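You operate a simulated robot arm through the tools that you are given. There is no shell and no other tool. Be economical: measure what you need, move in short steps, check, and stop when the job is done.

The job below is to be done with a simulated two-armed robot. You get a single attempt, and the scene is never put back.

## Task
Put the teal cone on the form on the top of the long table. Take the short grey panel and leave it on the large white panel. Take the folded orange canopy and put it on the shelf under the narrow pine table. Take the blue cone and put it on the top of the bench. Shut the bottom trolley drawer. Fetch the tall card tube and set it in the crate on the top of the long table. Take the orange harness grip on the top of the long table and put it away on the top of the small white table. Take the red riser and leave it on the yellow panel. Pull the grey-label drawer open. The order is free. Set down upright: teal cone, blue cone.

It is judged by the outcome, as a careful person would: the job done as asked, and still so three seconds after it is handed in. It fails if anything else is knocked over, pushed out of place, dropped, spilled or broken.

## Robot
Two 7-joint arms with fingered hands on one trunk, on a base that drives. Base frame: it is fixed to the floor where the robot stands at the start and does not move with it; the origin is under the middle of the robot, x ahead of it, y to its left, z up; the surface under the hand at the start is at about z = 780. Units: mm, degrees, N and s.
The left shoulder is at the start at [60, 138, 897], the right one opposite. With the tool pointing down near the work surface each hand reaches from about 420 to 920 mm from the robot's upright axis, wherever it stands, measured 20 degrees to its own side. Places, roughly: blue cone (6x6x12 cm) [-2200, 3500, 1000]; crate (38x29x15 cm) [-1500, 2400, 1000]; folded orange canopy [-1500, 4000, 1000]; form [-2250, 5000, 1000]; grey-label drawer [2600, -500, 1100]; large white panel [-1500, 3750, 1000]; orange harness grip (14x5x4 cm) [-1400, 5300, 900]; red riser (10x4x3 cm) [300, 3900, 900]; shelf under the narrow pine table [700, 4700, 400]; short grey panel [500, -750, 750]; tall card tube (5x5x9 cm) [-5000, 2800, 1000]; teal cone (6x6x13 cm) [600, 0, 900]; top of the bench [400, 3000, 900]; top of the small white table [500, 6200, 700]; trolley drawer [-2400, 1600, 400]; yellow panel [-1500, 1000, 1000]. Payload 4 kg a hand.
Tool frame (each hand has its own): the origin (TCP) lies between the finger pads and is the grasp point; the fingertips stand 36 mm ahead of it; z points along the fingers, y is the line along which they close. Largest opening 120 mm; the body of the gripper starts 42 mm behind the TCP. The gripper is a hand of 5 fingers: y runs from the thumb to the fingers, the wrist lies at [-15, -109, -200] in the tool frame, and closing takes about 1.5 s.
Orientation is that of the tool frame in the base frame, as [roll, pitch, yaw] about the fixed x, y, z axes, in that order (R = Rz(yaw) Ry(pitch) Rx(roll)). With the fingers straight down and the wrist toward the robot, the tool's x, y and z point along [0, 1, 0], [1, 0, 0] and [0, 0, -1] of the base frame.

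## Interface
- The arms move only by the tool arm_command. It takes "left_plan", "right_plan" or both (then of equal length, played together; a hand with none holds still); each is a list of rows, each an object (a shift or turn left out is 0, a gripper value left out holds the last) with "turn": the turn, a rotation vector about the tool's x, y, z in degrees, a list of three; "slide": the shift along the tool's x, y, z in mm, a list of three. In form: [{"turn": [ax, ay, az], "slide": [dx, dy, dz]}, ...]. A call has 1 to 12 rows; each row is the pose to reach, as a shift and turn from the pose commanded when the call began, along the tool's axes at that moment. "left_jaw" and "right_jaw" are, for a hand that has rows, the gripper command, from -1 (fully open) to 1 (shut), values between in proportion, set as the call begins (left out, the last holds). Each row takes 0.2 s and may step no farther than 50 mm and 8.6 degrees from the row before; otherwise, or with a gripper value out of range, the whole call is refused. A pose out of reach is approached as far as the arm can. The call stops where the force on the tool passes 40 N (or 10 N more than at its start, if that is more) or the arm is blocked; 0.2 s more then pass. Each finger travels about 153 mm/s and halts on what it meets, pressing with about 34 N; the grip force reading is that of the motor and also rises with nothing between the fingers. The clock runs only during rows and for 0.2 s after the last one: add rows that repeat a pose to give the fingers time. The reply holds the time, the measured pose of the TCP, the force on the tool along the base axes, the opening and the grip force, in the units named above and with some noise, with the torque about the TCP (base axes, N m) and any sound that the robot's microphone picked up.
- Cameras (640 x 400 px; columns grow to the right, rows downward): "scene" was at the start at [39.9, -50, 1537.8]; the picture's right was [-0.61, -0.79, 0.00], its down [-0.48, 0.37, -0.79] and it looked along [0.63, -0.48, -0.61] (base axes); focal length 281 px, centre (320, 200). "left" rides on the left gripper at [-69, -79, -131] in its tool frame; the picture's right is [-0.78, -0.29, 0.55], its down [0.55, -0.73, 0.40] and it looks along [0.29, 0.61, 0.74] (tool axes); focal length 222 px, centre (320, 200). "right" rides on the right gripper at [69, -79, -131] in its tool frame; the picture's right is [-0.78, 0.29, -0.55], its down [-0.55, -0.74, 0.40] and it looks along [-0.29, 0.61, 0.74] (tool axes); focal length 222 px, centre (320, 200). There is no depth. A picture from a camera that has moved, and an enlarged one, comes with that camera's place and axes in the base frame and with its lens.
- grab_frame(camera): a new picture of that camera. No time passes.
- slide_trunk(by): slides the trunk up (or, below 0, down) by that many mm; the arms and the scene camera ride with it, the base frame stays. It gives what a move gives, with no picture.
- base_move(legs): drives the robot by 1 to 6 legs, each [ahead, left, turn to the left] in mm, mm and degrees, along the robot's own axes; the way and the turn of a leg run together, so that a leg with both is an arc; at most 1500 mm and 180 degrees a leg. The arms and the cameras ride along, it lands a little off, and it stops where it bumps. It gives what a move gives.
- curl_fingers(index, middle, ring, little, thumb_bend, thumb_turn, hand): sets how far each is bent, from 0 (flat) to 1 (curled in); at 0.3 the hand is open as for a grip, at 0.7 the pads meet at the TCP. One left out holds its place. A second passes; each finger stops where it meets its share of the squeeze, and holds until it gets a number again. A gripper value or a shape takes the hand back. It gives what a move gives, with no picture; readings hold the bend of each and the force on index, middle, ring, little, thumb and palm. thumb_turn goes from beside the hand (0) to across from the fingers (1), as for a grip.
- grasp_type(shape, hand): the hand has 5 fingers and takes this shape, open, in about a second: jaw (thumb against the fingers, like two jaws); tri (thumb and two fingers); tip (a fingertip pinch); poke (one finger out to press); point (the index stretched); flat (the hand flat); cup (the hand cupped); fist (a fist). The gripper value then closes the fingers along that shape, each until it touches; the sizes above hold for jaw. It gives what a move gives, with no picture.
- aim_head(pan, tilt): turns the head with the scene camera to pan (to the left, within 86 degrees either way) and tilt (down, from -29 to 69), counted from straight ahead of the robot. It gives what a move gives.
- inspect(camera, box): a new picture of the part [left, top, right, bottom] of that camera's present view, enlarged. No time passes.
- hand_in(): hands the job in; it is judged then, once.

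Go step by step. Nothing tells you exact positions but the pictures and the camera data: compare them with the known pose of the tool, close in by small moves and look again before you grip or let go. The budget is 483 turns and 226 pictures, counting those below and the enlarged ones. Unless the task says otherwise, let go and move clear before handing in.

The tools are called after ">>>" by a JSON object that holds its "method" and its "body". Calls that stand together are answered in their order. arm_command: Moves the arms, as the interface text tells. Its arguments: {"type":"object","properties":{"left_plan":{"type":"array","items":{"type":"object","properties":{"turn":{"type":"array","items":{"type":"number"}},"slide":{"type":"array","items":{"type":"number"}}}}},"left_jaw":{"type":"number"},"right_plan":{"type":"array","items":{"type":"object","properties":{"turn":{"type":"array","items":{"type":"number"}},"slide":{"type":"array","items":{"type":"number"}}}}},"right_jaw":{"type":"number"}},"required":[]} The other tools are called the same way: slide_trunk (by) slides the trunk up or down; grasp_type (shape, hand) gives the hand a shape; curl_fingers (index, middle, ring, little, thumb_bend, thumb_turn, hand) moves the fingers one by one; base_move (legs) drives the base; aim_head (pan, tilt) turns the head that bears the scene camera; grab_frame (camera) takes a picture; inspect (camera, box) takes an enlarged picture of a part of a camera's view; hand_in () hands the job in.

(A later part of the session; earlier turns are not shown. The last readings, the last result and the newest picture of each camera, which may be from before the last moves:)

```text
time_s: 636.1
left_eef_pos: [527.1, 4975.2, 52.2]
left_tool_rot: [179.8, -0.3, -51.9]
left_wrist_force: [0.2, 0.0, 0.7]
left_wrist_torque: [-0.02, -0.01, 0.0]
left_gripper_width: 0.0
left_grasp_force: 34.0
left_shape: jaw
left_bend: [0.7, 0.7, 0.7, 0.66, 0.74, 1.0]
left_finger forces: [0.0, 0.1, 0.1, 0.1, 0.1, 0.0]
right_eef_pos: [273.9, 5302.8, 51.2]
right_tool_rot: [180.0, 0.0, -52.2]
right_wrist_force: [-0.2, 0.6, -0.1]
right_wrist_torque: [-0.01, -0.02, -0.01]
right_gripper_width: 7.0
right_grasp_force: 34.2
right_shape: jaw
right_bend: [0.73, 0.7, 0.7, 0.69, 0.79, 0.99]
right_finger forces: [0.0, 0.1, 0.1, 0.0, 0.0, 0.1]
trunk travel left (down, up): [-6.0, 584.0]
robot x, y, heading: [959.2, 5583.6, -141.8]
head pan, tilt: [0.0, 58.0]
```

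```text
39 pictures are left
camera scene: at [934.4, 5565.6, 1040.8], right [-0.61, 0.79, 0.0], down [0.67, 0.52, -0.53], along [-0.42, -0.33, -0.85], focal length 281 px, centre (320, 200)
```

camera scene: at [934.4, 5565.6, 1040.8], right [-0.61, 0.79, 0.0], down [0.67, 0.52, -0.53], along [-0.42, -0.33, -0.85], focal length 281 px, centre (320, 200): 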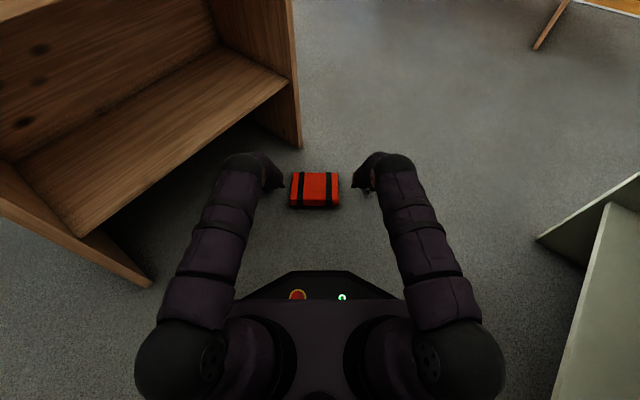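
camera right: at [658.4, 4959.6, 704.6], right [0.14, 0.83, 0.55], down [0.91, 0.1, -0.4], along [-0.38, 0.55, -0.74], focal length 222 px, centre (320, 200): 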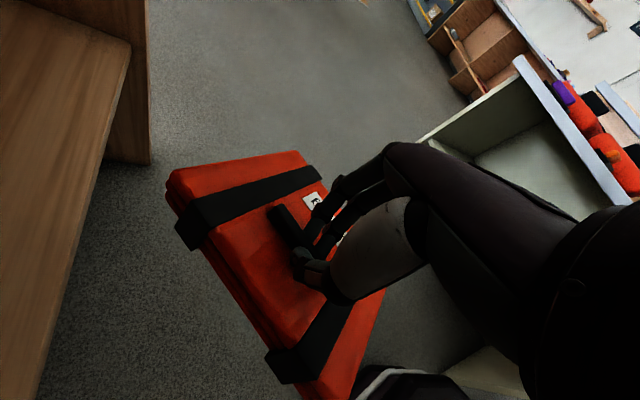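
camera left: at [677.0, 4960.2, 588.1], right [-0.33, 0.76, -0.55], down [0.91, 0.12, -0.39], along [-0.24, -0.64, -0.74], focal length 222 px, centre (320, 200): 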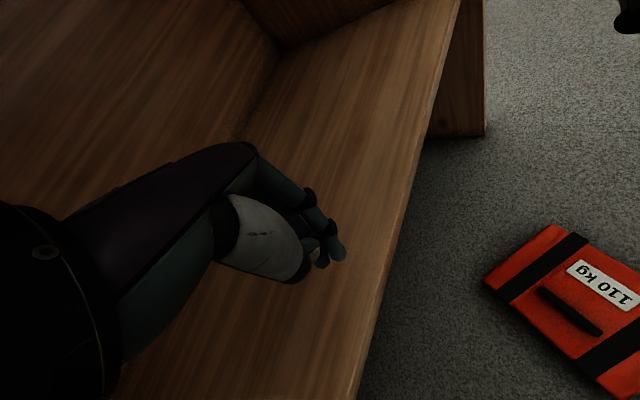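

Aligned. Close in from both sides.

>>> {"method": "arm_command", "body": {"left_plan": [{"slide": [-14, 0, 2]}, {"slide": [-28, 0, 4]}, {"slide": [-42, 0, 4]}, {"slide": [-56, 0, 4]}, {"slide": [-64, 0, 4]}, {"slide": [-70, 0, 4]}], "right_plan": [{"slide": [19, 0, 2]}, {"slide": [38, 0, 3]}, {"slide": [57, 0, 3]}, {"slide": [75, 0, 3]}, {"slide": [86, 0, 3]}, {"slide": [94, 0, 3]}]}}

>>> {"method": "arm_command", "body": {"left_plan": [{"slide": [-5, 0, 0]}, {"slide": [-9, 0, 0]}, {"slide": [-13, 0, 0]}, {"slide": [-16, 0, 0]}, {"slide": [-19, 0, 0]}, {"slide": [-22, 0, 0]}, {"slide": [-25, 0, 0]}], "right_plan": [{"slide": [5, 0, 0]}, {"slide": [9, 0, 0]}, {"slide": [13, 0, 0]}, {"slide": [16, 0, 0]}, {"slide": [19, 0, 0]}, {"slide": [22, 0, 0]}, {"slide": [25, 0, 0]}]}}

```text
time_s: 637.5
left_eef_pos: [484.3, 5030.2, 48.6]
left_tool_rot: [179.8, -0.2, -52.0]
left_wrist_force: [-0.1, 0.7, -0.7]
left_wrist_torque: [0.0, 0.0, -0.02]
left_gripper_width: 0.0
left_grasp_force: 33.7
left_shape: jaw
left_bend: [0.7, 0.7, 0.7, 0.66, 0.74, 1.0]
left_finger forces: [0.0, 0.0, 0.0, 0.1, 0.0, 0.0]
right_eef_pos: [329.3, 5227.3, 48.4]
right_tool_rot: [180.0, -0.1, -52.1]
right_wrist_force: [0.2, 0.4, 0.7]
right_wrist_torque: [0.0, -0.02, -0.02]
right_gripper_width: 6.9
right_grasp_force: 34.2
right_shape: jaw
right_bend: [0.73, 0.7, 0.7, 0.69, 0.79, 0.99]
right_finger forces: [0.0, 0.1, 0.1, 0.1, 0.0, 0.0]
trunk travel left (down, up): [-6.0, 584.0]
robot x, y, heading: [964.0, 5583.1, -142.1]
head pan, tilt: [0.0, 58.0]
```

```text
time_s: 638.7
left_eef_pos: [478.9, 5038.0, 46.8]
left_tool_rot: [179.8, -0.9, -51.5]
left_wrist_force: [6.4, -8.4, 1.0]
left_wrist_torque: [0.01, 0.07, 0.19]
left_gripper_width: 0.0
left_grasp_force: 34.0
left_shape: jaw
left_bend: [0.7, 0.7, 0.7, 0.66, 0.74, 1.0]
left_finger forces: [0.0, 0.1, 0.0, 0.0, 0.0, 0.0]
right_eef_pos: [335.7, 5222.0, 45.9]
right_tool_rot: [-179.9, 0.4, -52.5]
right_wrist_force: [-7.4, 8.2, 2.8]
right_wrist_torque: [0.0, 0.09, -0.26]
right_gripper_width: 7.1
right_grasp_force: 34.2
right_shape: jaw
right_bend: [0.73, 0.7, 0.7, 0.69, 0.79, 1.0]
right_finger forces: [7.6, 0.1, 0.0, 0.1, 0.7, 0.0]
trunk travel left (down, up): [-6.0, 584.0]
robot x, y, heading: [958.8, 5586.3, -141.9]
head pan, tilt: [0.0, 58.0]
stopped in row 5 (left hand): the force on the tool passed its limit at 42 N (the readings are from after the stop); the commanded pose is now the measured one
```

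Contact on both sides. Add squeeze and lift with the trunk.

>>> {"method": "arm_command", "body": {"left_plan": [{"slide": [-2, 0, 0]}, {"slide": [-3, 0, 0]}, {"slide": [-3, 0, 0]}], "right_plan": [{"slide": [2, 0, 0]}, {"slide": [3, 0, 0]}, {"slide": [3, 0, 0]}]}}

>>> {"method": "slide_trunk", "body": {"by": 100}}

>>> {"method": "grab_frame", "body": {"camera": "scene"}}

```text
time_s: 639.5
left_eef_pos: [478.8, 5038.6, 46.6]
left_tool_rot: [179.9, -0.9, -51.5]
left_wrist_force: [19.6, -24.8, 5.6]
left_wrist_torque: [0.02, 0.17, 0.58]
left_gripper_width: 0.0
left_grasp_force: 33.7
left_shape: jaw
left_bend: [0.7, 0.7, 0.7, 0.66, 0.74, 1.0]
left_finger forces: [46.4, 0.0, 0.1, 0.0, 0.0, 0.1]
right_eef_pos: [338.4, 5218.2, 46.2]
right_tool_rot: [-180.0, 0.4, -52.5]
right_wrist_force: [-18.3, 25.9, 5.9]
right_wrist_torque: [0.02, 0.11, -0.71]
right_gripper_width: 7.5
right_grasp_force: 34.0
right_shape: jaw
right_bend: [0.73, 0.7, 0.7, 0.69, 0.79, 1.0]
right_finger forces: [21.4, 0.0, 0.0, 0.1, 3.9, 0.0]
trunk travel left (down, up): [-6.0, 584.0]
robot x, y, heading: [965.1, 5588.2, -142.3]
head pan, tilt: [0.0, 58.0]
```

```text
time_s: 640.9
left_eef_pos: [479.9, 5038.9, 143.8]
left_tool_rot: [179.9, -0.8, -51.5]
left_wrist_force: [20.1, -24.8, -1.8]
left_wrist_torque: [0.03, -0.06, 0.53]
left_gripper_width: 0.1
left_grasp_force: 33.7
left_shape: jaw
left_bend: [0.7, 0.7, 0.7, 0.66, 0.74, 1.0]
left_finger forces: [46.1, 0.0, 0.0, 0.0, 0.0, 0.0]
right_eef_pos: [338.9, 5220.5, 146.6]
right_tool_rot: [-179.8, 0.3, -52.5]
right_wrist_force: [-19.2, 24.1, -2.4]
right_wrist_torque: [0.12, 0.08, -0.71]
right_gripper_width: 7.4
right_grasp_force: 34.2
right_shape: jaw
right_bend: [0.73, 0.7, 0.7, 0.69, 0.79, 1.0]
right_finger forces: [21.8, 0.1, 0.1, 0.0, 3.8, 0.1]
trunk travel left (down, up): [-106.0, 484.0]
robot x, y, heading: [963.6, 5587.5, -142.1]
head pan, tilt: [0.0, 58.0]
```

```text
38 pictures are left
camera scene: at [933.9, 5565.2, 1140.6], right [-0.61, 0.79, 0.0], down [0.67, 0.52, -0.53], along [-0.42, -0.33, -0.85], focal length 281 px, centre (320, 200)
```

scene: 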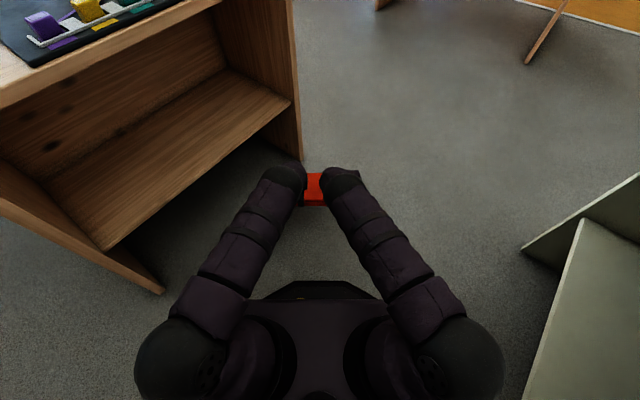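

Held firmly. I raise it to shelf height, shift west, then turn to face the shelf squarely.

>>> {"method": "slide_trunk", "body": {"by": 390}}

>>> {"method": "base_move", "body": {"legs": [[270, -210, 0]]}}

>>> {"method": "base_move", "body": {"legs": [[0, 0, 26]]}}

```text
time_s: 644.6
left_eef_pos: [478.2, 5039.3, 535.4]
left_tool_rot: [179.9, -0.7, -51.5]
left_wrist_force: [20.2, -24.1, -2.1]
left_wrist_torque: [0.04, -0.04, 0.56]
left_gripper_width: 0.0
left_grasp_force: 33.6
left_shape: jaw
left_bend: [0.7, 0.7, 0.7, 0.66, 0.74, 1.0]
left_finger forces: [46.4, 0.0, 0.0, 0.1, 0.1, 0.0]
right_eef_pos: [339.3, 5219.6, 537.0]
right_tool_rot: [-179.8, 0.4, -52.6]
right_wrist_force: [-20.1, 24.9, -2.9]
right_wrist_torque: [0.14, 0.1, -0.71]
right_gripper_width: 7.1
right_grasp_force: 33.9
right_shape: jaw
right_bend: [0.73, 0.7, 0.7, 0.69, 0.79, 1.0]
right_finger forces: [21.9, 0.0, 0.0, 0.0, 3.9, 0.1]
trunk travel left (down, up): [-496.0, 94.0]
robot x, y, heading: [965.9, 5584.9, -142.1]
head pan, tilt: [0.0, 58.0]
```

```text
time_s: 646.9
left_eef_pos: [136.2, 5032.2, 535.8]
left_tool_rot: [180.0, -0.8, -51.5]
left_wrist_force: [21.3, -24.0, -2.0]
left_wrist_torque: [0.02, -0.04, 0.57]
left_gripper_width: 0.0
left_grasp_force: 33.9
left_shape: jaw
left_bend: [0.7, 0.7, 0.7, 0.66, 0.74, 1.0]
left_finger forces: [46.2, 0.1, 0.0, 0.0, 0.0, 0.0]
right_eef_pos: [-4.9, 5212.4, 536.8]
right_tool_rot: [-179.8, 0.4, -52.4]
right_wrist_force: [-19.8, 23.8, -2.8]
right_wrist_torque: [0.15, 0.12, -0.72]
right_gripper_width: 7.3
right_grasp_force: 34.2
right_shape: jaw
right_bend: [0.73, 0.7, 0.7, 0.69, 0.79, 1.0]
right_finger forces: [21.8, 0.0, 0.0, 0.0, 3.9, 0.0]
trunk travel left (down, up): [-496.0, 94.0]
robot x, y, heading: [619.0, 5579.8, -142.2]
head pan, tilt: [0.0, 58.0]
```

```text
time_s: 648.1
left_eef_pos: [282.8, 4933.0, 535.3]
left_tool_rot: [180.0, -0.6, -37.5]
left_wrist_force: [-0.7, 0.2, 0.8]
left_wrist_torque: [-0.01, -0.03, 0.0]
left_gripper_width: 0.0
left_grasp_force: 34.4
left_shape: jaw
left_bend: [0.7, 0.7, 0.7, 0.66, 0.74, 1.0]
left_finger forces: [0.0, 0.0, 0.0, 0.1, 0.0, 0.1]
right_eef_pos: [97.3, 5078.7, 534.8]
right_tool_rot: [-179.4, 1.1, -38.8]
right_wrist_force: [0.0, 0.8, -0.4]
right_wrist_torque: [0.03, 0.0, -0.02]
right_gripper_width: 6.6
right_grasp_force: 34.4
right_shape: jaw
right_bend: [0.62, 0.7, 0.7, 0.69, 0.8, 1.0]
right_finger forces: [0.0, 0.1, 0.0, 0.0, 0.0, 0.0]
trunk travel left (down, up): [-496.0, 94.0]
robot x, y, heading: [623.3, 5582.7, -128.5]
head pan, tilt: [0.0, 58.0]
stopped in leg 1: the force on the tool passed its limit at 68 N (the readings are from after the stop); the commanded pose is now the measured one
```

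The canopy bumped the table's west panel and was lost again. I look where it went.

>>> {"method": "grab_frame", "body": {"camera": "scene"}}

```text
37 pictures are left
camera scene: at [597.5, 5552.8, 1530.7], right [-0.79, 0.62, 0.0], down [0.52, 0.67, -0.53], along [-0.33, -0.42, -0.85], focal length 281 px, centre (320, 200)
```

scene: 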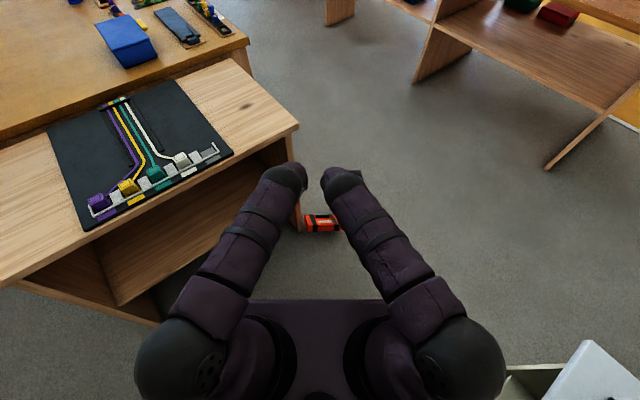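

>>> {"method": "inspect", "body": {"camera": "scene", "box": [290, 195, 360, 250]}}

```text
7.27 times, centred on (325, 222) of scene
camera zoom: at [597.5, 5552.8, 1530.7], right [-0.79, 0.62, 0.0], down [0.52, 0.67, -0.53], along [-0.33, -0.42, -0.85], focal length 2044 px, centre (284, 36)
```

zoom: 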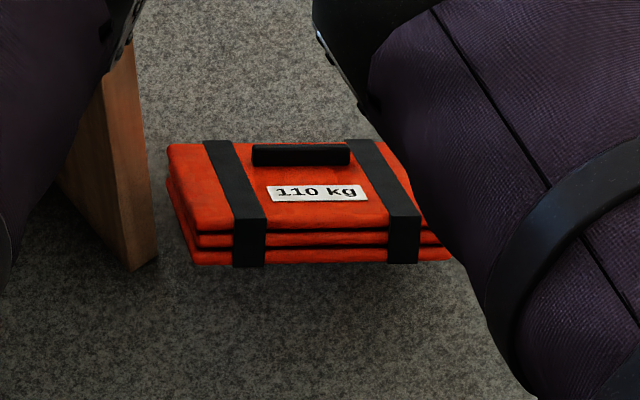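

The picture may have caught it mid-fall. I raise both arms clear, move west and turn south, then look again.

>>> {"method": "arm_command", "body": {"left_plan": [{"slide": [10, -20, -20]}, {"slide": [20, -40, -50]}, {"slide": [20, -60, -90]}, {"slide": [20, -70, -135]}, {"slide": [20, -80, -180]}, {"slide": [20, -90, -225]}, {"slide": [20, -100, -270]}, {"slide": [20, -110, -315]}, {"slide": [20, -120, -360]}], "right_plan": [{"slide": [-10, -20, -20]}, {"slide": [-20, -40, -50]}, {"slide": [-30, -60, -90]}, {"slide": [-40, -70, -135]}, {"slide": [-50, -80, -180]}, {"slide": [-60, -90, -225]}, {"slide": [-60, -100, -270]}, {"slide": [-60, -110, -315]}, {"slide": [-60, -120, -360]}]}}

>>> {"method": "base_move", "body": {"legs": [[400, -510, 0], [0, 0, 38.5]]}}

>>> {"method": "aim_head", "body": {"pan": 10, "tilt": 55}}

>>> {"method": "grab_frame", "body": {"camera": "scene"}}

```text
time_s: 650.1
left_eef_pos: [371.1, 5024.4, 898.0]
left_tool_rot: [180.0, -0.7, -37.4]
left_wrist_force: [-0.5, 1.3, 0.1]
left_wrist_torque: [-0.01, -0.02, -0.01]
left_gripper_width: 0.0
left_grasp_force: 33.5
left_shape: jaw
left_bend: [0.7, 0.7, 0.7, 0.66, 0.74, 1.0]
left_finger forces: [0.0, 0.1, 0.1, 0.1, 0.0, 0.0]
right_eef_pos: [132.8, 5203.8, 898.6]
right_tool_rot: [-179.5, 1.1, -38.8]
right_wrist_force: [0.6, 0.2, -0.5]
right_wrist_torque: [0.0, 0.0, -0.01]
right_gripper_width: 7.0
right_grasp_force: 33.7
right_shape: jaw
right_bend: [0.62, 0.7, 0.7, 0.69, 0.8, 1.0]
right_finger forces: [0.1, 0.0, 0.0, 0.0, 0.0, 0.1]
trunk travel left (down, up): [-496.0, 94.0]
robot x, y, heading: [618.7, 5582.3, -127.9]
head pan, tilt: [0.0, 58.0]
```

```text
time_s: 655.6
left_eef_pos: [127.4, 4984.2, 896.5]
left_tool_rot: [-180.0, -0.8, 1.0]
left_wrist_force: [-0.2, 0.2, 0.7]
left_wrist_torque: [0.01, 0.0, -0.02]
left_gripper_width: 0.0
left_grasp_force: 34.0
left_shape: jaw
left_bend: [0.7, 0.7, 0.7, 0.66, 0.74, 1.0]
left_finger forces: [0.1, 0.0, 0.0, 0.0, 0.0, 0.1]
right_eef_pos: [-168.7, 4975.5, 897.4]
right_tool_rot: [-179.5, 1.1, -0.2]
right_wrist_force: [0.7, -0.3, 0.9]
right_wrist_torque: [-0.03, -0.03, -0.02]
right_gripper_width: 6.4
right_grasp_force: 34.0
right_shape: jaw
right_bend: [0.62, 0.7, 0.7, 0.69, 0.8, 1.0]
right_finger forces: [0.0, 0.1, 0.0, 0.0, 0.0, 0.0]
trunk travel left (down, up): [-496.0, 94.0]
robot x, y, heading: [-24.1, 5578.2, -89.6]
head pan, tilt: [0.0, 58.0]
```

```text
time_s: 656.3
left_eef_pos: [126.9, 4983.4, 897.1]
left_tool_rot: [179.9, -0.8, 1.1]
left_wrist_force: [0.1, 0.5, 0.1]
left_wrist_torque: [-0.02, 0.02, -0.01]
left_gripper_width: 0.0
left_grasp_force: 34.0
left_shape: jaw
left_bend: [0.7, 0.7, 0.7, 0.66, 0.74, 1.0]
left_finger forces: [0.0, 0.0, 0.0, 0.0, 0.1, 0.1]
right_eef_pos: [-169.7, 4975.7, 896.7]
right_tool_rot: [-179.5, 1.2, -0.2]
right_wrist_force: [0.7, -0.5, 0.2]
right_wrist_torque: [-0.02, -0.03, -0.04]
right_gripper_width: 6.5
right_grasp_force: 34.0
right_shape: jaw
right_bend: [0.62, 0.7, 0.7, 0.69, 0.8, 1.0]
right_finger forces: [0.1, 0.1, 0.1, 0.0, 0.0, 0.0]
trunk travel left (down, up): [-496.0, 94.0]
robot x, y, heading: [-18.7, 5575.6, -89.6]
head pan, tilt: [10.0, 55.0]
```

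```text
35 pictures are left
camera scene: at [-8.9, 5538.7, 1534.3], right [-0.98, -0.18, 0.0], down [-0.15, 0.81, -0.57], along [0.1, -0.56, -0.82], focal length 281 px, centre (320, 200)
```

scene: 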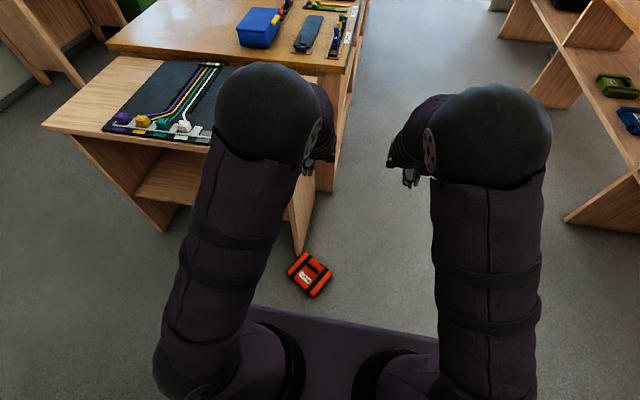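

It is lying right side up now at about (150,5011). Zoom for the handle's direction.

>>> {"method": "inspect", "body": {"camera": "scene", "box": [275, 240, 345, 305]}}

```text
6.15 times, centred on (310, 272) of scene
camera zoom: at [-8.9, 5538.7, 1534.3], right [-0.98, -0.18, 0.0], down [-0.15, 0.81, -0.57], along [0.1, -0.56, -0.82], focal length 1729 px, centre (382, -246)
```

zoom: 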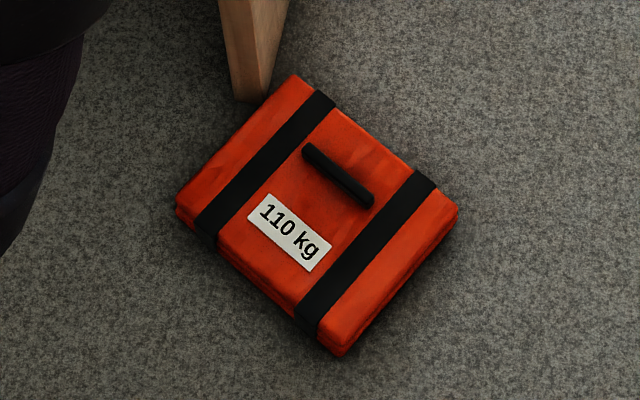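

Handle centre ≈(128,4984), direction -28°. I lower the trunk and bring the left hand over it, turned 29°.

>>> {"method": "slide_trunk", "body": {"by": -400}}

>>> {"method": "slide_trunk", "body": {"by": -80}}

>>> {"method": "arm_command", "body": {"left_jaw": -1, "left_plan": [{"turn": [0, 0, 6], "slide": [0, 0, 35]}, {"turn": [0, 0, 12], "slide": [0, 0, 70]}, {"turn": [0, 0, 18], "slide": [0, 0, 105]}, {"turn": [0, 0, 24], "slide": [0, 0, 145]}, {"turn": [0, 0, 29], "slide": [0, 0, 185]}, {"turn": [0, 0, 29], "slide": [0, 0, 225]}, {"turn": [0, 0, 29], "slide": [0, 0, 265]}, {"turn": [0, 0, 29], "slide": [0, 0, 290]}]}}

>>> {"method": "grab_frame", "body": {"camera": "left"}}

```text
time_s: 660.1
left_eef_pos: [126.7, 4984.3, 496.8]
left_tool_rot: [179.9, -0.7, 1.1]
left_wrist_force: [0.3, -0.6, 0.2]
left_wrist_torque: [0.0, -0.01, -0.01]
left_gripper_width: 0.0
left_grasp_force: 34.2
left_shape: jaw
left_bend: [0.7, 0.7, 0.7, 0.66, 0.74, 1.0]
left_finger forces: [0.0, 0.0, 0.0, 0.1, 0.0, 0.1]
right_eef_pos: [-170.2, 4976.2, 497.8]
right_tool_rot: [-179.5, 1.1, -0.2]
right_wrist_force: [0.3, 0.6, 0.4]
right_wrist_torque: [0.01, 0.01, -0.02]
right_gripper_width: 6.7
right_grasp_force: 33.7
right_shape: jaw
right_bend: [0.62, 0.7, 0.7, 0.69, 0.8, 1.0]
right_finger forces: [0.1, 0.0, 0.0, 0.1, 0.0, 0.1]
trunk travel left (down, up): [-96.0, 494.0]
robot x, y, heading: [-21.8, 5578.7, -89.6]
head pan, tilt: [10.0, 55.0]
```

```text
time_s: 661.3
left_eef_pos: [126.7, 4984.8, 416.7]
left_tool_rot: [179.8, -0.6, 1.1]
left_wrist_force: [0.6, -0.2, 0.7]
left_wrist_torque: [-0.01, 0.0, -0.03]
left_gripper_width: 0.1
left_grasp_force: 34.2
left_shape: jaw
left_bend: [0.7, 0.7, 0.7, 0.66, 0.74, 1.0]
left_finger forces: [0.0, 0.0, 0.0, 0.1, 0.0, 0.1]
right_eef_pos: [-169.4, 4976.2, 417.5]
right_tool_rot: [-179.5, 1.2, -0.2]
right_wrist_force: [0.2, -0.2, -0.3]
right_wrist_torque: [-0.01, -0.02, 0.01]
right_gripper_width: 6.8
right_grasp_force: 34.8
right_shape: jaw
right_bend: [0.62, 0.7, 0.7, 0.69, 0.8, 1.0]
right_finger forces: [0.0, 0.1, 0.0, 0.1, 0.0, 0.0]
trunk travel left (down, up): [-16.0, 574.0]
robot x, y, heading: [-19.4, 5576.2, -89.5]
head pan, tilt: [10.0, 55.0]
```

```text
time_s: 663.1
left_eef_pos: [128.5, 4984.0, 125.4]
left_tool_rot: [-179.8, -0.7, -27.9]
left_wrist_force: [-0.3, 0.4, 0.0]
left_wrist_torque: [0.02, -0.06, 0.02]
left_gripper_width: 119.7
left_grasp_force: 0.1
left_shape: jaw
left_bend: [0.3, 0.3, 0.3, 0.3, 0.3, 0.97]
left_finger forces: [0.1, 0.0, 0.1, 0.1, 0.1, 0.0]
right_eef_pos: [-169.6, 4975.5, 416.6]
right_tool_rot: [-179.6, 1.1, -0.2]
right_wrist_force: [1.1, 0.7, 1.0]
right_wrist_torque: [0.01, 0.0, -0.04]
right_gripper_width: 6.4
right_grasp_force: 34.0
right_shape: jaw
right_bend: [0.62, 0.7, 0.7, 0.69, 0.8, 1.0]
right_finger forces: [0.1, 0.0, 0.0, 0.1, 0.0, 0.0]
trunk travel left (down, up): [-16.0, 574.0]
robot x, y, heading: [-21.9, 5577.6, -89.5]
head pan, tilt: [10.0, 55.0]
```

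```text
33 pictures are left
camera left: at [103.7, 5087.9, 255.3], right [-0.55, 0.62, -0.56], down [0.83, 0.39, -0.39], along [-0.03, -0.68, -0.74], focal length 222 px, centre (320, 200)
```

left: 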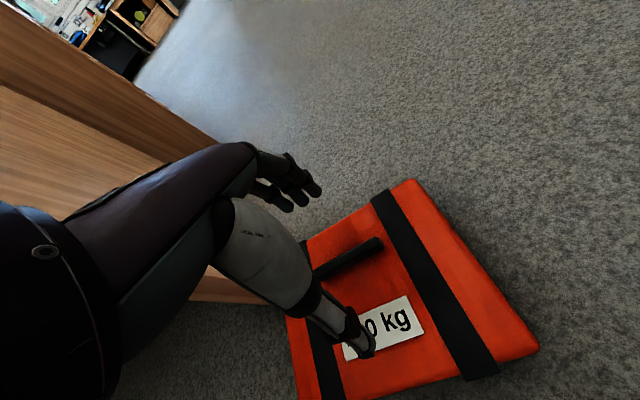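

>>> {"method": "arm_command", "body": {"left_jaw": 0.25, "left_plan": [{"turn": [0, 0, 3], "slide": [3, 3, 10]}, {"turn": [0, 0, 5], "slide": [5, 5, 20]}, {"turn": [0, 0, 5], "slide": [5, 5, 30]}, {"turn": [0, 0, 5], "slide": [5, 5, 40]}, {"turn": [0, 0, 5], "slide": [5, 5, 40]}]}}

>>> {"method": "grab_frame", "body": {"camera": "left"}}

```text
time_s: 664.3
left_eef_pos: [133.0, 4980.0, 86.5]
left_tool_rot: [-179.7, -0.5, -33.0]
left_wrist_force: [0.6, 0.0, -0.2]
left_wrist_torque: [0.0, 0.01, 0.01]
left_gripper_width: 45.6
left_grasp_force: 0.0
left_shape: jaw
left_bend: [0.48, 0.51, 0.5, 0.7, 0.66, 1.0]
left_finger forces: [0.0, 0.0, 0.0, 0.1, 0.0, 0.1]
right_eef_pos: [-169.7, 4975.7, 417.0]
right_tool_rot: [-179.5, 1.3, -0.3]
right_wrist_force: [0.6, -0.4, -0.5]
right_wrist_torque: [-0.01, 0.01, 0.03]
right_gripper_width: 6.7
right_grasp_force: 33.9
right_shape: jaw
right_bend: [0.62, 0.7, 0.7, 0.69, 0.8, 1.0]
right_finger forces: [0.1, 0.0, 0.0, 0.1, 0.0, 0.1]
trunk travel left (down, up): [-16.0, 574.0]
robot x, y, heading: [-26.2, 5573.8, -89.6]
head pan, tilt: [10.0, 55.0]
```

```text
32 pictures are left
camera left: at [116.4, 5083.9, 217.1], right [-0.49, 0.67, -0.55], down [0.87, 0.32, -0.39], along [-0.08, -0.67, -0.74], focal length 222 px, centre (320, 200)
```

left: 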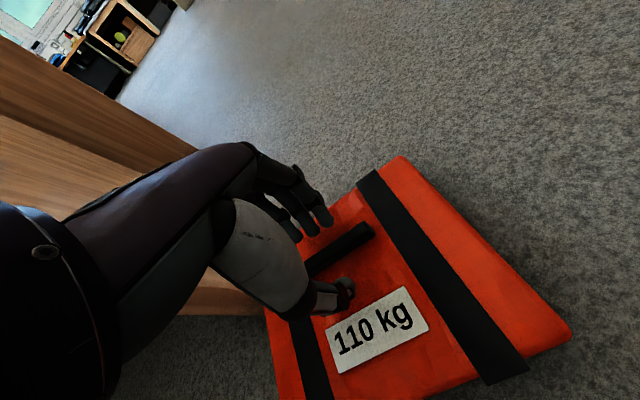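

Well straddled. Lower 12 mm and close.

>>> {"method": "arm_command", "body": {"left_plan": [{"slide": [0, 0, 5]}, {"slide": [0, 0, 9]}, {"slide": [0, 0, 12]}]}}

>>> {"method": "arm_command", "body": {"left_jaw": 1, "left_plan": [{"slide": [0, 0, 0]}, {"slide": [0, 0, 0]}, {"slide": [0, 0, 0]}, {"slide": [0, 0, 0]}, {"slide": [0, 0, 0]}]}}

```text
time_s: 665.1
left_eef_pos: [134.9, 4977.9, 77.1]
left_tool_rot: [-179.8, -0.7, -32.9]
left_wrist_force: [-1.2, 0.9, 10.4]
left_wrist_torque: [0.11, 0.12, -0.03]
left_gripper_width: 45.8
left_grasp_force: 0.0
left_shape: jaw
left_bend: [0.48, 0.51, 0.5, 0.7, 0.66, 1.0]
left_finger forces: [5.2, 0.1, 0.0, 0.1, 4.9, 0.0]
right_eef_pos: [-170.5, 4975.4, 417.0]
right_tool_rot: [-179.6, 1.0, -0.2]
right_wrist_force: [-0.2, 0.8, 0.0]
right_wrist_torque: [0.03, 0.03, -0.03]
right_gripper_width: 6.6
right_grasp_force: 34.0
right_shape: jaw
right_bend: [0.62, 0.7, 0.7, 0.69, 0.8, 1.0]
right_finger forces: [0.0, 0.0, 0.0, 0.0, 0.0, 0.0]
trunk travel left (down, up): [-16.0, 574.0]
robot x, y, heading: [-21.6, 5575.5, -89.2]
head pan, tilt: [10.0, 55.0]
```

```text
time_s: 666.3
left_eef_pos: [133.8, 4976.8, 76.2]
left_tool_rot: [-179.9, -0.7, -32.8]
left_wrist_force: [-6.2, -8.0, 15.3]
left_wrist_torque: [-0.45, 0.15, -0.28]
left_gripper_width: 14.2
left_grasp_force: 34.6
left_shape: jaw
left_bend: [0.73, 0.7, 0.68, 0.69, 0.73, 1.0]
left_finger forces: [11.5, 30.6, 4.0, 0.0, 26.3, 0.1]
right_eef_pos: [-170.9, 4975.9, 417.1]
right_tool_rot: [-179.4, 1.1, -0.2]
right_wrist_force: [0.7, 0.1, -0.3]
right_wrist_torque: [0.02, -0.01, -0.01]
right_gripper_width: 6.7
right_grasp_force: 33.5
right_shape: jaw
right_bend: [0.62, 0.7, 0.7, 0.69, 0.8, 1.0]
right_finger forces: [0.0, 0.0, 0.1, 0.0, 0.1, 0.0]
trunk travel left (down, up): [-16.0, 574.0]
robot x, y, heading: [-27.6, 5576.7, -89.4]
head pan, tilt: [10.0, 55.0]
```

>>> {"method": "arm_command", "body": {"left_plan": [{"slide": [0, 0, -15]}, {"slide": [-6, -10, -30]}, {"slide": [-22, -34, -40]}, {"slide": [-43, -67, -50]}, {"slide": [-54, -84, -60]}]}}

>>> {"method": "slide_trunk", "body": {"by": 200}}

>>> {"method": "grab_frame", "body": {"camera": "left"}}

```text
time_s: 667.5
left_eef_pos: [132.8, 5078.3, 135.7]
left_tool_rot: [-179.7, -0.6, -32.9]
left_wrist_force: [-1.2, -0.3, -4.1]
left_wrist_torque: [-0.16, -0.01, 0.01]
left_gripper_width: 11.3
left_grasp_force: 33.8
left_shape: jaw
left_bend: [0.73, 0.7, 0.7, 0.69, 0.73, 0.99]
left_finger forces: [16.4, 9.3, 0.0, 0.0, 26.0, 0.0]
right_eef_pos: [-170.0, 4974.9, 417.0]
right_tool_rot: [-179.6, 1.2, -0.2]
right_wrist_force: [-0.1, 0.4, -0.6]
right_wrist_torque: [0.0, 0.02, -0.02]
right_gripper_width: 6.7
right_grasp_force: 34.0
right_shape: jaw
right_bend: [0.62, 0.7, 0.7, 0.69, 0.8, 1.0]
right_finger forces: [0.0, 0.1, 0.0, 0.0, 0.0, 0.0]
trunk travel left (down, up): [-16.0, 574.0]
robot x, y, heading: [-22.7, 5577.6, -89.2]
head pan, tilt: [10.0, 55.0]
```

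```text
time_s: 669.7
left_eef_pos: [132.0, 5078.3, 335.9]
left_tool_rot: [-179.6, -0.6, -32.9]
left_wrist_force: [1.0, 0.1, -4.3]
left_wrist_torque: [-0.12, 0.0, 0.03]
left_gripper_width: 11.0
left_grasp_force: 33.9
left_shape: jaw
left_bend: [0.73, 0.7, 0.7, 0.69, 0.73, 0.99]
left_finger forces: [16.2, 9.6, 0.0, 0.0, 26.2, 0.1]
right_eef_pos: [-169.9, 4975.1, 616.3]
right_tool_rot: [-179.5, 1.2, -0.2]
right_wrist_force: [0.3, 0.1, 0.1]
right_wrist_torque: [-0.01, -0.04, 0.01]
right_gripper_width: 6.7
right_grasp_force: 33.7
right_shape: jaw
right_bend: [0.62, 0.7, 0.7, 0.69, 0.8, 1.0]
right_finger forces: [0.1, 0.1, 0.0, 0.0, 0.1, 0.0]
trunk travel left (down, up): [-216.0, 374.0]
robot x, y, heading: [-23.6, 5576.4, -89.5]
head pan, tilt: [10.0, 55.0]
```

```text
31 pictures are left
camera left: at [116.0, 5183.3, 465.4], right [-0.49, 0.67, -0.55], down [0.87, 0.32, -0.39], along [-0.08, -0.67, -0.74], focal length 222 px, centre (320, 200)
```

left: 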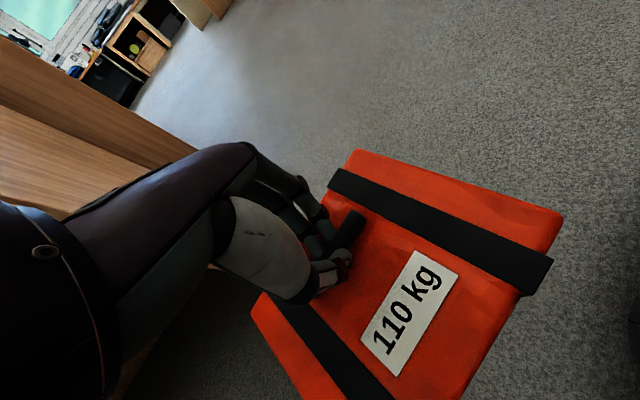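

Held again. I straighten the hand, retract the right arm, raise, and slide east in front of the shelf.

>>> {"method": "arm_command", "body": {"left_plan": [{"turn": [0, 0, -8], "slide": [-5, -5, -10]}, {"turn": [0, 0, -16], "slide": [-10, -10, -20]}, {"turn": [0, 0, -24], "slide": [-15, -15, -30]}, {"turn": [0, 0, -32], "slide": [-15, -15, -40]}, {"turn": [0, 0, -32], "slide": [-15, -15, -40]}], "right_plan": [{"slide": [0, -30, -10]}, {"slide": [0, -60, -20]}, {"slide": [0, -90, -30]}, {"slide": [0, -120, -40]}, {"slide": [0, -140, -50]}]}}

>>> {"method": "slide_trunk", "body": {"by": 170}}

>>> {"method": "base_move", "body": {"legs": [[0, 530, 0]]}}

>>> {"method": "grab_frame", "body": {"camera": "left"}}

```text
time_s: 670.9
left_eef_pos: [127.7, 5099.6, 375.3]
left_tool_rot: [180.0, -0.7, -0.8]
left_wrist_force: [-0.9, -0.2, -4.7]
left_wrist_torque: [-0.07, -0.08, 0.0]
left_gripper_width: 11.0
left_grasp_force: 34.4
left_shape: jaw
left_bend: [0.73, 0.7, 0.7, 0.69, 0.73, 0.99]
left_finger forces: [15.9, 10.0, 0.1, 0.0, 26.1, 0.0]
right_eef_pos: [-164.5, 5114.4, 667.5]
right_tool_rot: [-179.5, 1.1, -0.2]
right_wrist_force: [-0.1, 1.1, 0.8]
right_wrist_torque: [0.0, 0.01, -0.01]
right_gripper_width: 6.7
right_grasp_force: 34.0
right_shape: jaw
right_bend: [0.62, 0.7, 0.7, 0.69, 0.8, 1.0]
right_finger forces: [0.1, 0.0, 0.1, 0.0, 0.1, 0.0]
trunk travel left (down, up): [-216.0, 374.0]
robot x, y, heading: [-22.0, 5575.7, -89.3]
head pan, tilt: [10.0, 55.0]
```

```text
time_s: 672.8
left_eef_pos: [126.6, 5099.1, 545.4]
left_tool_rot: [-180.0, -0.7, -0.9]
left_wrist_force: [0.7, 0.4, -4.4]
left_wrist_torque: [-0.14, -0.06, -0.02]
left_gripper_width: 10.8
left_grasp_force: 34.3
left_shape: jaw
left_bend: [0.73, 0.7, 0.7, 0.69, 0.73, 0.99]
left_finger forces: [16.3, 9.8, 0.0, 0.1, 26.2, 0.1]
right_eef_pos: [-165.3, 5115.9, 838.1]
right_tool_rot: [-179.4, 1.2, -0.2]
right_wrist_force: [-0.3, -0.2, 0.4]
right_wrist_torque: [0.01, -0.03, 0.01]
right_gripper_width: 6.7
right_grasp_force: 34.3
right_shape: jaw
right_bend: [0.62, 0.7, 0.7, 0.69, 0.8, 1.0]
right_finger forces: [0.1, 0.0, 0.0, 0.0, 0.0, 0.0]
trunk travel left (down, up): [-386.0, 204.0]
robot x, y, heading: [-24.0, 5575.1, -89.3]
head pan, tilt: [10.0, 55.0]
```

```text
time_s: 675.8
left_eef_pos: [642.5, 5102.0, 544.7]
left_tool_rot: [179.9, -0.7, -1.3]
left_wrist_force: [0.6, 0.8, -4.8]
left_wrist_torque: [-0.11, -0.06, 0.01]
left_gripper_width: 11.1
left_grasp_force: 33.8
left_shape: jaw
left_bend: [0.73, 0.7, 0.7, 0.69, 0.73, 0.99]
left_finger forces: [16.2, 9.7, 0.1, 0.0, 26.2, 0.1]
right_eef_pos: [350.4, 5118.9, 836.4]
right_tool_rot: [-179.5, 1.2, -0.6]
right_wrist_force: [0.5, -0.2, 0.1]
right_wrist_torque: [0.0, -0.01, 0.0]
right_gripper_width: 6.8
right_grasp_force: 34.2
right_shape: jaw
right_bend: [0.62, 0.7, 0.7, 0.69, 0.8, 1.0]
right_finger forces: [0.0, 0.1, 0.0, 0.0, 0.0, 0.1]
trunk travel left (down, up): [-386.0, 204.0]
robot x, y, heading: [495.0, 5580.1, -89.8]
head pan, tilt: [10.0, 55.0]
```

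```text
30 pictures are left
camera left: at [573.9, 5182.7, 674.0], right [-0.77, 0.31, -0.56], down [0.57, 0.72, -0.39], along [0.28, -0.62, -0.73], focal length 222 px, centre (320, 200)
```

left: 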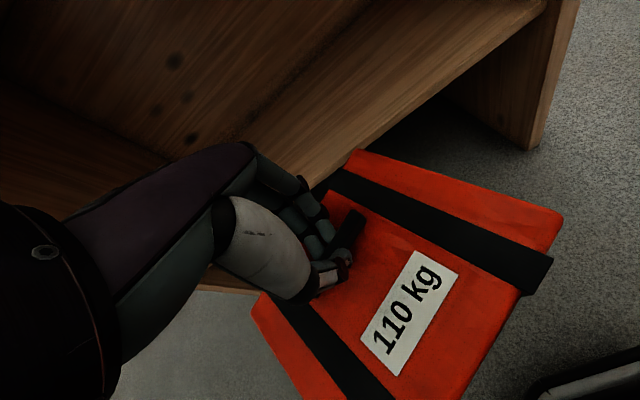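

Same geometry as the first successful insertion. I move in: a bit lower, base 40 mm forward, then the arm.

>>> {"method": "base_move", "body": {"legs": [[40, 0, 0]]}}

>>> {"method": "arm_command", "body": {"left_plan": [{"slide": [0, 0, 15]}, {"slide": [0, 10, 27]}, {"slide": [0, 50, 27]}, {"slide": [0, 90, 27]}, {"slide": [0, 130, 27]}, {"slide": [0, 170, 27]}, {"slide": [0, 210, 27]}, {"slide": [0, 250, 27]}, {"slide": [0, 285, 27]}, {"slide": [0, 305, 27]}]}}

>>> {"method": "grab_frame", "body": {"camera": "left"}}

```text
time_s: 676.7
left_eef_pos: [643.7, 5061.9, 544.7]
left_tool_rot: [-180.0, -0.7, -1.2]
left_wrist_force: [-0.2, -0.5, -5.1]
left_wrist_torque: [-0.1, -0.09, -0.05]
left_gripper_width: 10.9
left_grasp_force: 33.5
left_shape: jaw
left_bend: [0.73, 0.7, 0.7, 0.69, 0.73, 0.99]
left_finger forces: [16.2, 9.8, 0.1, 0.0, 26.1, 0.1]
right_eef_pos: [350.7, 5076.9, 837.1]
right_tool_rot: [-179.4, 1.3, -0.4]
right_wrist_force: [0.0, -0.5, -0.3]
right_wrist_torque: [0.01, -0.01, -0.03]
right_gripper_width: 6.7
right_grasp_force: 34.4
right_shape: jaw
right_bend: [0.62, 0.7, 0.7, 0.69, 0.8, 1.0]
right_finger forces: [0.1, 0.0, 0.0, 0.0, 0.1, 0.1]
trunk travel left (down, up): [-386.0, 204.0]
robot x, y, heading: [497.3, 5542.9, -89.8]
head pan, tilt: [10.0, 55.0]
```

```text
time_s: 678.9
left_eef_pos: [638.1, 4762.2, 513.2]
left_tool_rot: [-179.6, -0.8, -1.0]
left_wrist_force: [0.4, -0.2, -4.1]
left_wrist_torque: [-0.09, -0.07, 0.0]
left_gripper_width: 10.5
left_grasp_force: 34.5
left_shape: jaw
left_bend: [0.73, 0.7, 0.7, 0.69, 0.73, 0.99]
left_finger forces: [15.8, 10.1, 0.1, 0.1, 26.1, 0.0]
right_eef_pos: [351.7, 5081.5, 838.4]
right_tool_rot: [-179.7, 1.3, -0.4]
right_wrist_force: [-1.0, -0.2, 0.3]
right_wrist_torque: [0.01, 0.01, 0.02]
right_gripper_width: 6.7
right_grasp_force: 34.2
right_shape: jaw
right_bend: [0.62, 0.7, 0.7, 0.69, 0.8, 1.0]
right_finger forces: [0.0, 0.0, 0.1, 0.0, 0.1, 0.0]
trunk travel left (down, up): [-386.0, 204.0]
robot x, y, heading: [498.0, 5543.3, -89.6]
head pan, tilt: [10.0, 55.0]
```

```text
29 pictures are left
camera left: at [569.1, 4843.2, 643.2], right [-0.77, 0.31, -0.55], down [0.57, 0.73, -0.38], along [0.28, -0.61, -0.74], focal length 222 px, centre (320, 200)
```

left: 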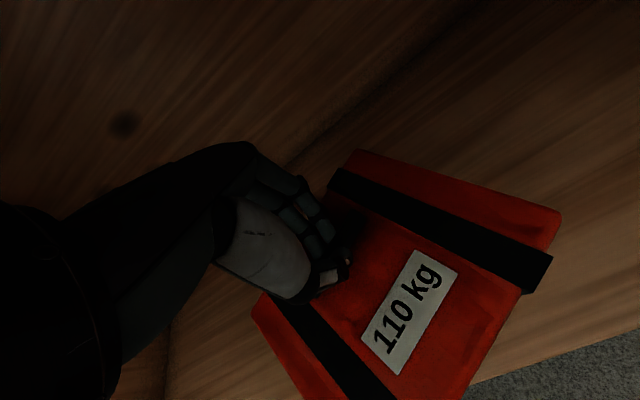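

Inside. I go 30 mm deeper and lower to contact.

>>> {"method": "arm_command", "body": {"left_plan": [{"slide": [0, 15, 0]}, {"slide": [0, 30, 0]}, {"slide": [0, 30, 20]}, {"slide": [0, 30, 35]}, {"slide": [0, 30, 42]}]}}

>>> {"method": "arm_command", "body": {"left_plan": [{"slide": [0, 0, 4]}, {"slide": [0, 0, 8]}, {"slide": [0, 0, 12]}, {"slide": [0, 0, 15]}]}}

```text
time_s: 680.1
left_eef_pos: [635.6, 4727.1, 473.9]
left_tool_rot: [-180.0, -0.7, -1.2]
left_wrist_force: [-0.3, 0.2, -4.9]
left_wrist_torque: [-0.09, -0.06, -0.01]
left_gripper_width: 10.8
left_grasp_force: 34.0
left_shape: jaw
left_bend: [0.73, 0.7, 0.7, 0.69, 0.73, 0.98]
left_finger forces: [15.9, 10.0, 0.0, 0.1, 26.1, 0.0]
right_eef_pos: [351.5, 5077.0, 837.3]
right_tool_rot: [-179.4, 1.1, -0.5]
right_wrist_force: [0.1, 0.1, 0.0]
right_wrist_torque: [-0.01, 0.0, 0.02]
right_gripper_width: 6.6
right_grasp_force: 34.1
right_shape: jaw
right_bend: [0.62, 0.7, 0.7, 0.69, 0.8, 1.0]
right_finger forces: [0.0, 0.0, 0.1, 0.1, 0.0, 0.0]
trunk travel left (down, up): [-386.0, 204.0]
robot x, y, heading: [500.2, 5540.7, -89.7]
head pan, tilt: [10.0, 55.0]
```

```text
time_s: 681.1
left_eef_pos: [637.2, 4726.1, 461.3]
left_tool_rot: [179.9, -0.7, -1.0]
left_wrist_force: [-0.3, 0.0, -4.1]
left_wrist_torque: [-0.06, -0.06, 0.01]
left_gripper_width: 10.8
left_grasp_force: 34.3
left_shape: jaw
left_bend: [0.73, 0.7, 0.7, 0.69, 0.74, 0.98]
left_finger forces: [16.6, 9.0, 0.0, 0.0, 25.9, 0.0]
right_eef_pos: [351.5, 5077.9, 837.0]
right_tool_rot: [-179.5, 1.2, -0.3]
right_wrist_force: [-0.5, -1.0, 0.0]
right_wrist_torque: [-0.01, 0.01, -0.01]
right_gripper_width: 6.6
right_grasp_force: 34.5
right_shape: jaw
right_bend: [0.62, 0.7, 0.7, 0.69, 0.8, 1.0]
right_finger forces: [0.1, 0.1, 0.0, 0.1, 0.1, 0.0]
trunk travel left (down, up): [-386.0, 204.0]
robot x, y, heading: [496.8, 5540.0, -89.8]
head pan, tilt: [10.0, 55.0]
```

>>> {"method": "arm_command", "body": {"left_plan": [{"slide": [0, 0, 3]}, {"slide": [0, 0, 6]}, {"slide": [0, 0, 8]}]}}

```text
time_s: 681.9
left_eef_pos: [638.0, 4724.7, 457.5]
left_tool_rot: [179.6, -0.7, -1.2]
left_wrist_force: [3.2, 5.0, 14.1]
left_wrist_torque: [0.07, -0.03, -0.06]
left_gripper_width: 11.6
left_grasp_force: 33.9
left_shape: jaw
left_bend: [0.73, 0.7, 0.7, 0.69, 0.74, 0.98]
left_finger forces: [16.9, 11.3, 0.1, 0.0, 31.3, 0.0]
right_eef_pos: [351.2, 5079.4, 838.5]
right_tool_rot: [-179.6, 1.1, -0.3]
right_wrist_force: [-0.3, -0.4, -0.5]
right_wrist_torque: [-0.04, -0.02, 0.01]
right_gripper_width: 6.6
right_grasp_force: 34.1
right_shape: jaw
right_bend: [0.62, 0.7, 0.7, 0.69, 0.8, 1.0]
right_finger forces: [0.0, 0.1, 0.0, 0.0, 0.0, 0.0]
trunk travel left (down, up): [-386.0, 204.0]
robot x, y, heading: [496.8, 5541.6, -89.6]
head pan, tilt: [10.0, 55.0]
```

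Contact. I open just a little, wait, and check before moving.

>>> {"method": "arm_command", "body": {"left_jaw": 0.3, "left_plan": [{"slide": [0, 0, -2]}, {"slide": [0, 0, -2]}, {"slide": [0, 0, -2]}, {"slide": [0, 0, -2]}]}}

```text
time_s: 682.9
left_eef_pos: [635.3, 4724.7, 457.1]
left_tool_rot: [179.8, -0.6, -1.2]
left_wrist_force: [-1.8, -1.6, 10.5]
left_wrist_torque: [0.03, 0.1, 0.0]
left_gripper_width: 40.3
left_grasp_force: 0.1
left_shape: jaw
left_bend: [0.5, 0.52, 0.51, 0.71, 0.69, 1.0]
left_finger forces: [3.2, 0.5, 0.0, 0.1, 6.7, 0.1]
right_eef_pos: [351.3, 5078.2, 837.7]
right_tool_rot: [-179.6, 1.1, -0.4]
right_wrist_force: [-0.2, 0.4, 0.4]
right_wrist_torque: [-0.04, 0.03, 0.01]
right_gripper_width: 6.8
right_grasp_force: 33.8
right_shape: jaw
right_bend: [0.62, 0.7, 0.7, 0.69, 0.8, 1.0]
right_finger forces: [0.1, 0.1, 0.0, 0.0, 0.0, 0.0]
trunk travel left (down, up): [-386.0, 204.0]
robot x, y, heading: [496.1, 5541.2, -89.6]
head pan, tilt: [10.0, 55.0]
```

Open at 40 mm. Now rise straight up 57 mm only.

>>> {"method": "arm_command", "body": {"left_plan": [{"slide": [0, 0, -12]}, {"slide": [0, 0, -25]}, {"slide": [0, 0, -40]}, {"slide": [0, 0, -57]}]}}

>>> {"method": "grab_frame", "body": {"camera": "left"}}

```text
time_s: 683.9
left_eef_pos: [637.5, 4728.5, 511.6]
left_tool_rot: [-180.0, -0.7, -1.1]
left_wrist_force: [-0.2, -0.3, -0.4]
left_wrist_torque: [0.01, 0.01, 0.01]
left_gripper_width: 42.2
left_grasp_force: 0.1
left_shape: jaw
left_bend: [0.49, 0.52, 0.51, 0.71, 0.67, 1.0]
left_finger forces: [0.0, 0.0, 0.1, 0.0, 0.1, 0.0]
right_eef_pos: [351.2, 5078.4, 837.7]
right_tool_rot: [-179.4, 1.2, -0.4]
right_wrist_force: [0.2, 0.6, -0.5]
right_wrist_torque: [0.04, -0.01, 0.0]
right_gripper_width: 6.6
right_grasp_force: 33.6
right_shape: jaw
right_bend: [0.62, 0.7, 0.7, 0.69, 0.8, 1.0]
right_finger forces: [0.1, 0.0, 0.1, 0.0, 0.0, 0.0]
trunk travel left (down, up): [-386.0, 204.0]
robot x, y, heading: [491.5, 5543.7, -89.9]
head pan, tilt: [10.0, 55.0]
```

```text
28 pictures are left
camera left: at [567.9, 4808.9, 640.7], right [-0.77, 0.31, -0.56], down [0.57, 0.72, -0.39], along [0.28, -0.62, -0.73], focal length 222 px, centre (320, 200)
```

left: 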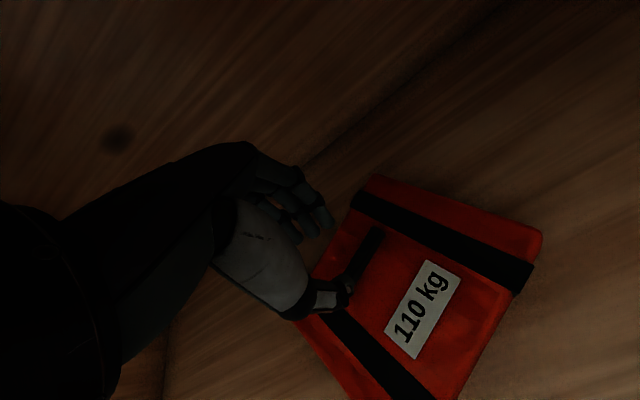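

It stays on the shelf. I rise 12 mm more while retreating slightly, then check.

>>> {"method": "arm_command", "body": {"left_plan": [{"slide": [0, 0, -8]}, {"slide": [0, -5, -14]}, {"slide": [0, -20, -16]}, {"slide": [0, -45, -16]}, {"slide": [0, -80, -16]}, {"slide": [0, -120, -16]}]}}

>>> {"method": "grab_frame", "body": {"camera": "left"}}

```text
time_s: 685.3
left_eef_pos: [634.1, 4848.7, 528.4]
left_tool_rot: [180.0, -0.7, -1.2]
left_wrist_force: [0.1, 0.0, 0.0]
left_wrist_torque: [-0.03, -0.01, 0.01]
left_gripper_width: 42.2
left_grasp_force: 0.0
left_shape: jaw
left_bend: [0.49, 0.52, 0.51, 0.71, 0.67, 1.0]
left_finger forces: [0.1, 0.0, 0.0, 0.1, 0.1, 0.0]
right_eef_pos: [351.9, 5079.1, 838.2]
right_tool_rot: [-179.5, 1.2, -0.4]
right_wrist_force: [0.0, 0.4, 0.1]
right_wrist_torque: [0.0, -0.02, 0.01]
right_gripper_width: 6.5
right_grasp_force: 33.9
right_shape: jaw
right_bend: [0.62, 0.7, 0.7, 0.69, 0.8, 1.0]
right_finger forces: [0.0, 0.0, 0.0, 0.1, 0.0, 0.0]
trunk travel left (down, up): [-386.0, 204.0]
robot x, y, heading: [494.0, 5538.6, -89.7]
head pan, tilt: [10.0, 55.0]
```

```text
27 pictures are left
camera left: at [564.5, 4929.3, 657.2], right [-0.77, 0.31, -0.56], down [0.57, 0.72, -0.39], along [0.28, -0.62, -0.73], focal length 222 px, centre (320, 200)
```

left: 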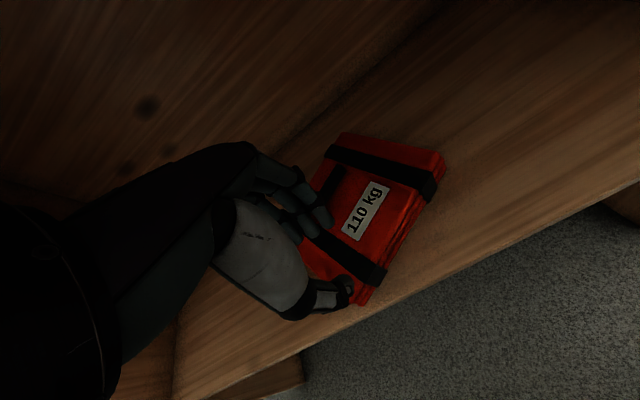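

The canopy lies wholly on the shelf. I withdraw the hand fully, raise everything, and verify once from the head.

>>> {"method": "arm_command", "body": {"left_jaw": -1, "left_plan": [{"slide": [0, -45, 0]}, {"slide": [0, -90, 0]}, {"slide": [0, -135, 0]}, {"slide": [0, -180, 0]}, {"slide": [0, -220, -20]}, {"slide": [0, -240, -60]}, {"slide": [0, -240, -105]}, {"slide": [0, -240, -150]}, {"slide": [0, -240, -195]}, {"slide": [0, -240, -240]}, {"slide": [0, -240, -285]}, {"slide": [0, -240, -330]}]}}

>>> {"method": "aim_head", "body": {"pan": 15, "tilt": 40}}

>>> {"method": "grab_frame", "body": {"camera": "scene"}}

```text
time_s: 687.9
left_eef_pos: [642.1, 5086.3, 860.4]
left_tool_rot: [-179.9, -0.6, -1.2]
left_wrist_force: [-0.1, 0.0, 0.3]
left_wrist_torque: [-0.02, -0.01, -0.02]
left_gripper_width: 119.9
left_grasp_force: 0.0
left_shape: jaw
left_bend: [0.3, 0.3, 0.3, 0.3, 0.3, 0.97]
left_finger forces: [0.0, 0.0, 0.1, 0.0, 0.0, 0.1]
right_eef_pos: [352.6, 5078.4, 838.0]
right_tool_rot: [-179.5, 1.1, -0.4]
right_wrist_force: [0.8, 1.0, -0.3]
right_wrist_torque: [-0.01, 0.0, 0.02]
right_gripper_width: 6.6
right_grasp_force: 34.2
right_shape: jaw
right_bend: [0.62, 0.7, 0.7, 0.69, 0.8, 1.0]
right_finger forces: [0.0, 0.0, 0.0, 0.0, 0.0, 0.0]
trunk travel left (down, up): [-386.0, 204.0]
robot x, y, heading: [498.6, 5538.4, -89.7]
head pan, tilt: [10.0, 55.0]
```

```text
time_s: 688.7
left_eef_pos: [641.4, 5085.7, 859.2]
left_tool_rot: [180.0, -0.8, -1.1]
left_wrist_force: [0.6, 0.0, 0.5]
left_wrist_torque: [0.01, 0.0, -0.01]
left_gripper_width: 119.7
left_grasp_force: 0.1
left_shape: jaw
left_bend: [0.3, 0.3, 0.3, 0.3, 0.3, 0.97]
left_finger forces: [0.1, 0.0, 0.0, 0.0, 0.1, 0.0]
right_eef_pos: [350.8, 5076.9, 838.3]
right_tool_rot: [-179.6, 1.1, -0.4]
right_wrist_force: [0.5, -0.9, -0.8]
right_wrist_torque: [-0.03, -0.01, 0.02]
right_gripper_width: 6.8
right_grasp_force: 34.0
right_shape: jaw
right_bend: [0.62, 0.7, 0.7, 0.69, 0.8, 1.0]
right_finger forces: [0.1, 0.1, 0.1, 0.0, 0.1, 0.1]
trunk travel left (down, up): [-386.0, 204.0]
robot x, y, heading: [495.8, 5541.0, -89.7]
head pan, tilt: [15.0, 40.0]
```

```text
26 pictures are left
camera scene: at [519.3, 5490.3, 1445.0], right [-0.96, -0.26, 0.0], down [-0.17, 0.62, -0.77], along [0.2, -0.74, -0.64], focal length 281 px, centre (320, 200)
```

scene: 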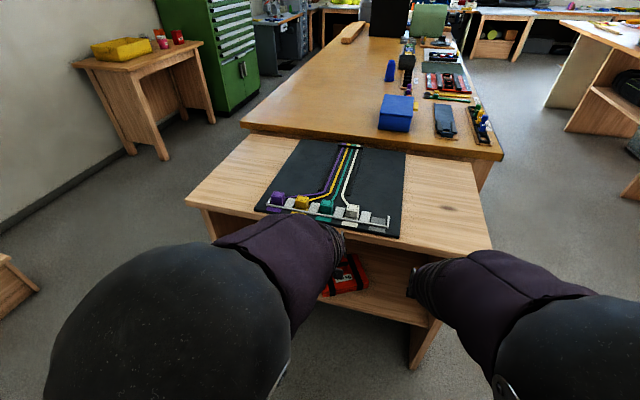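

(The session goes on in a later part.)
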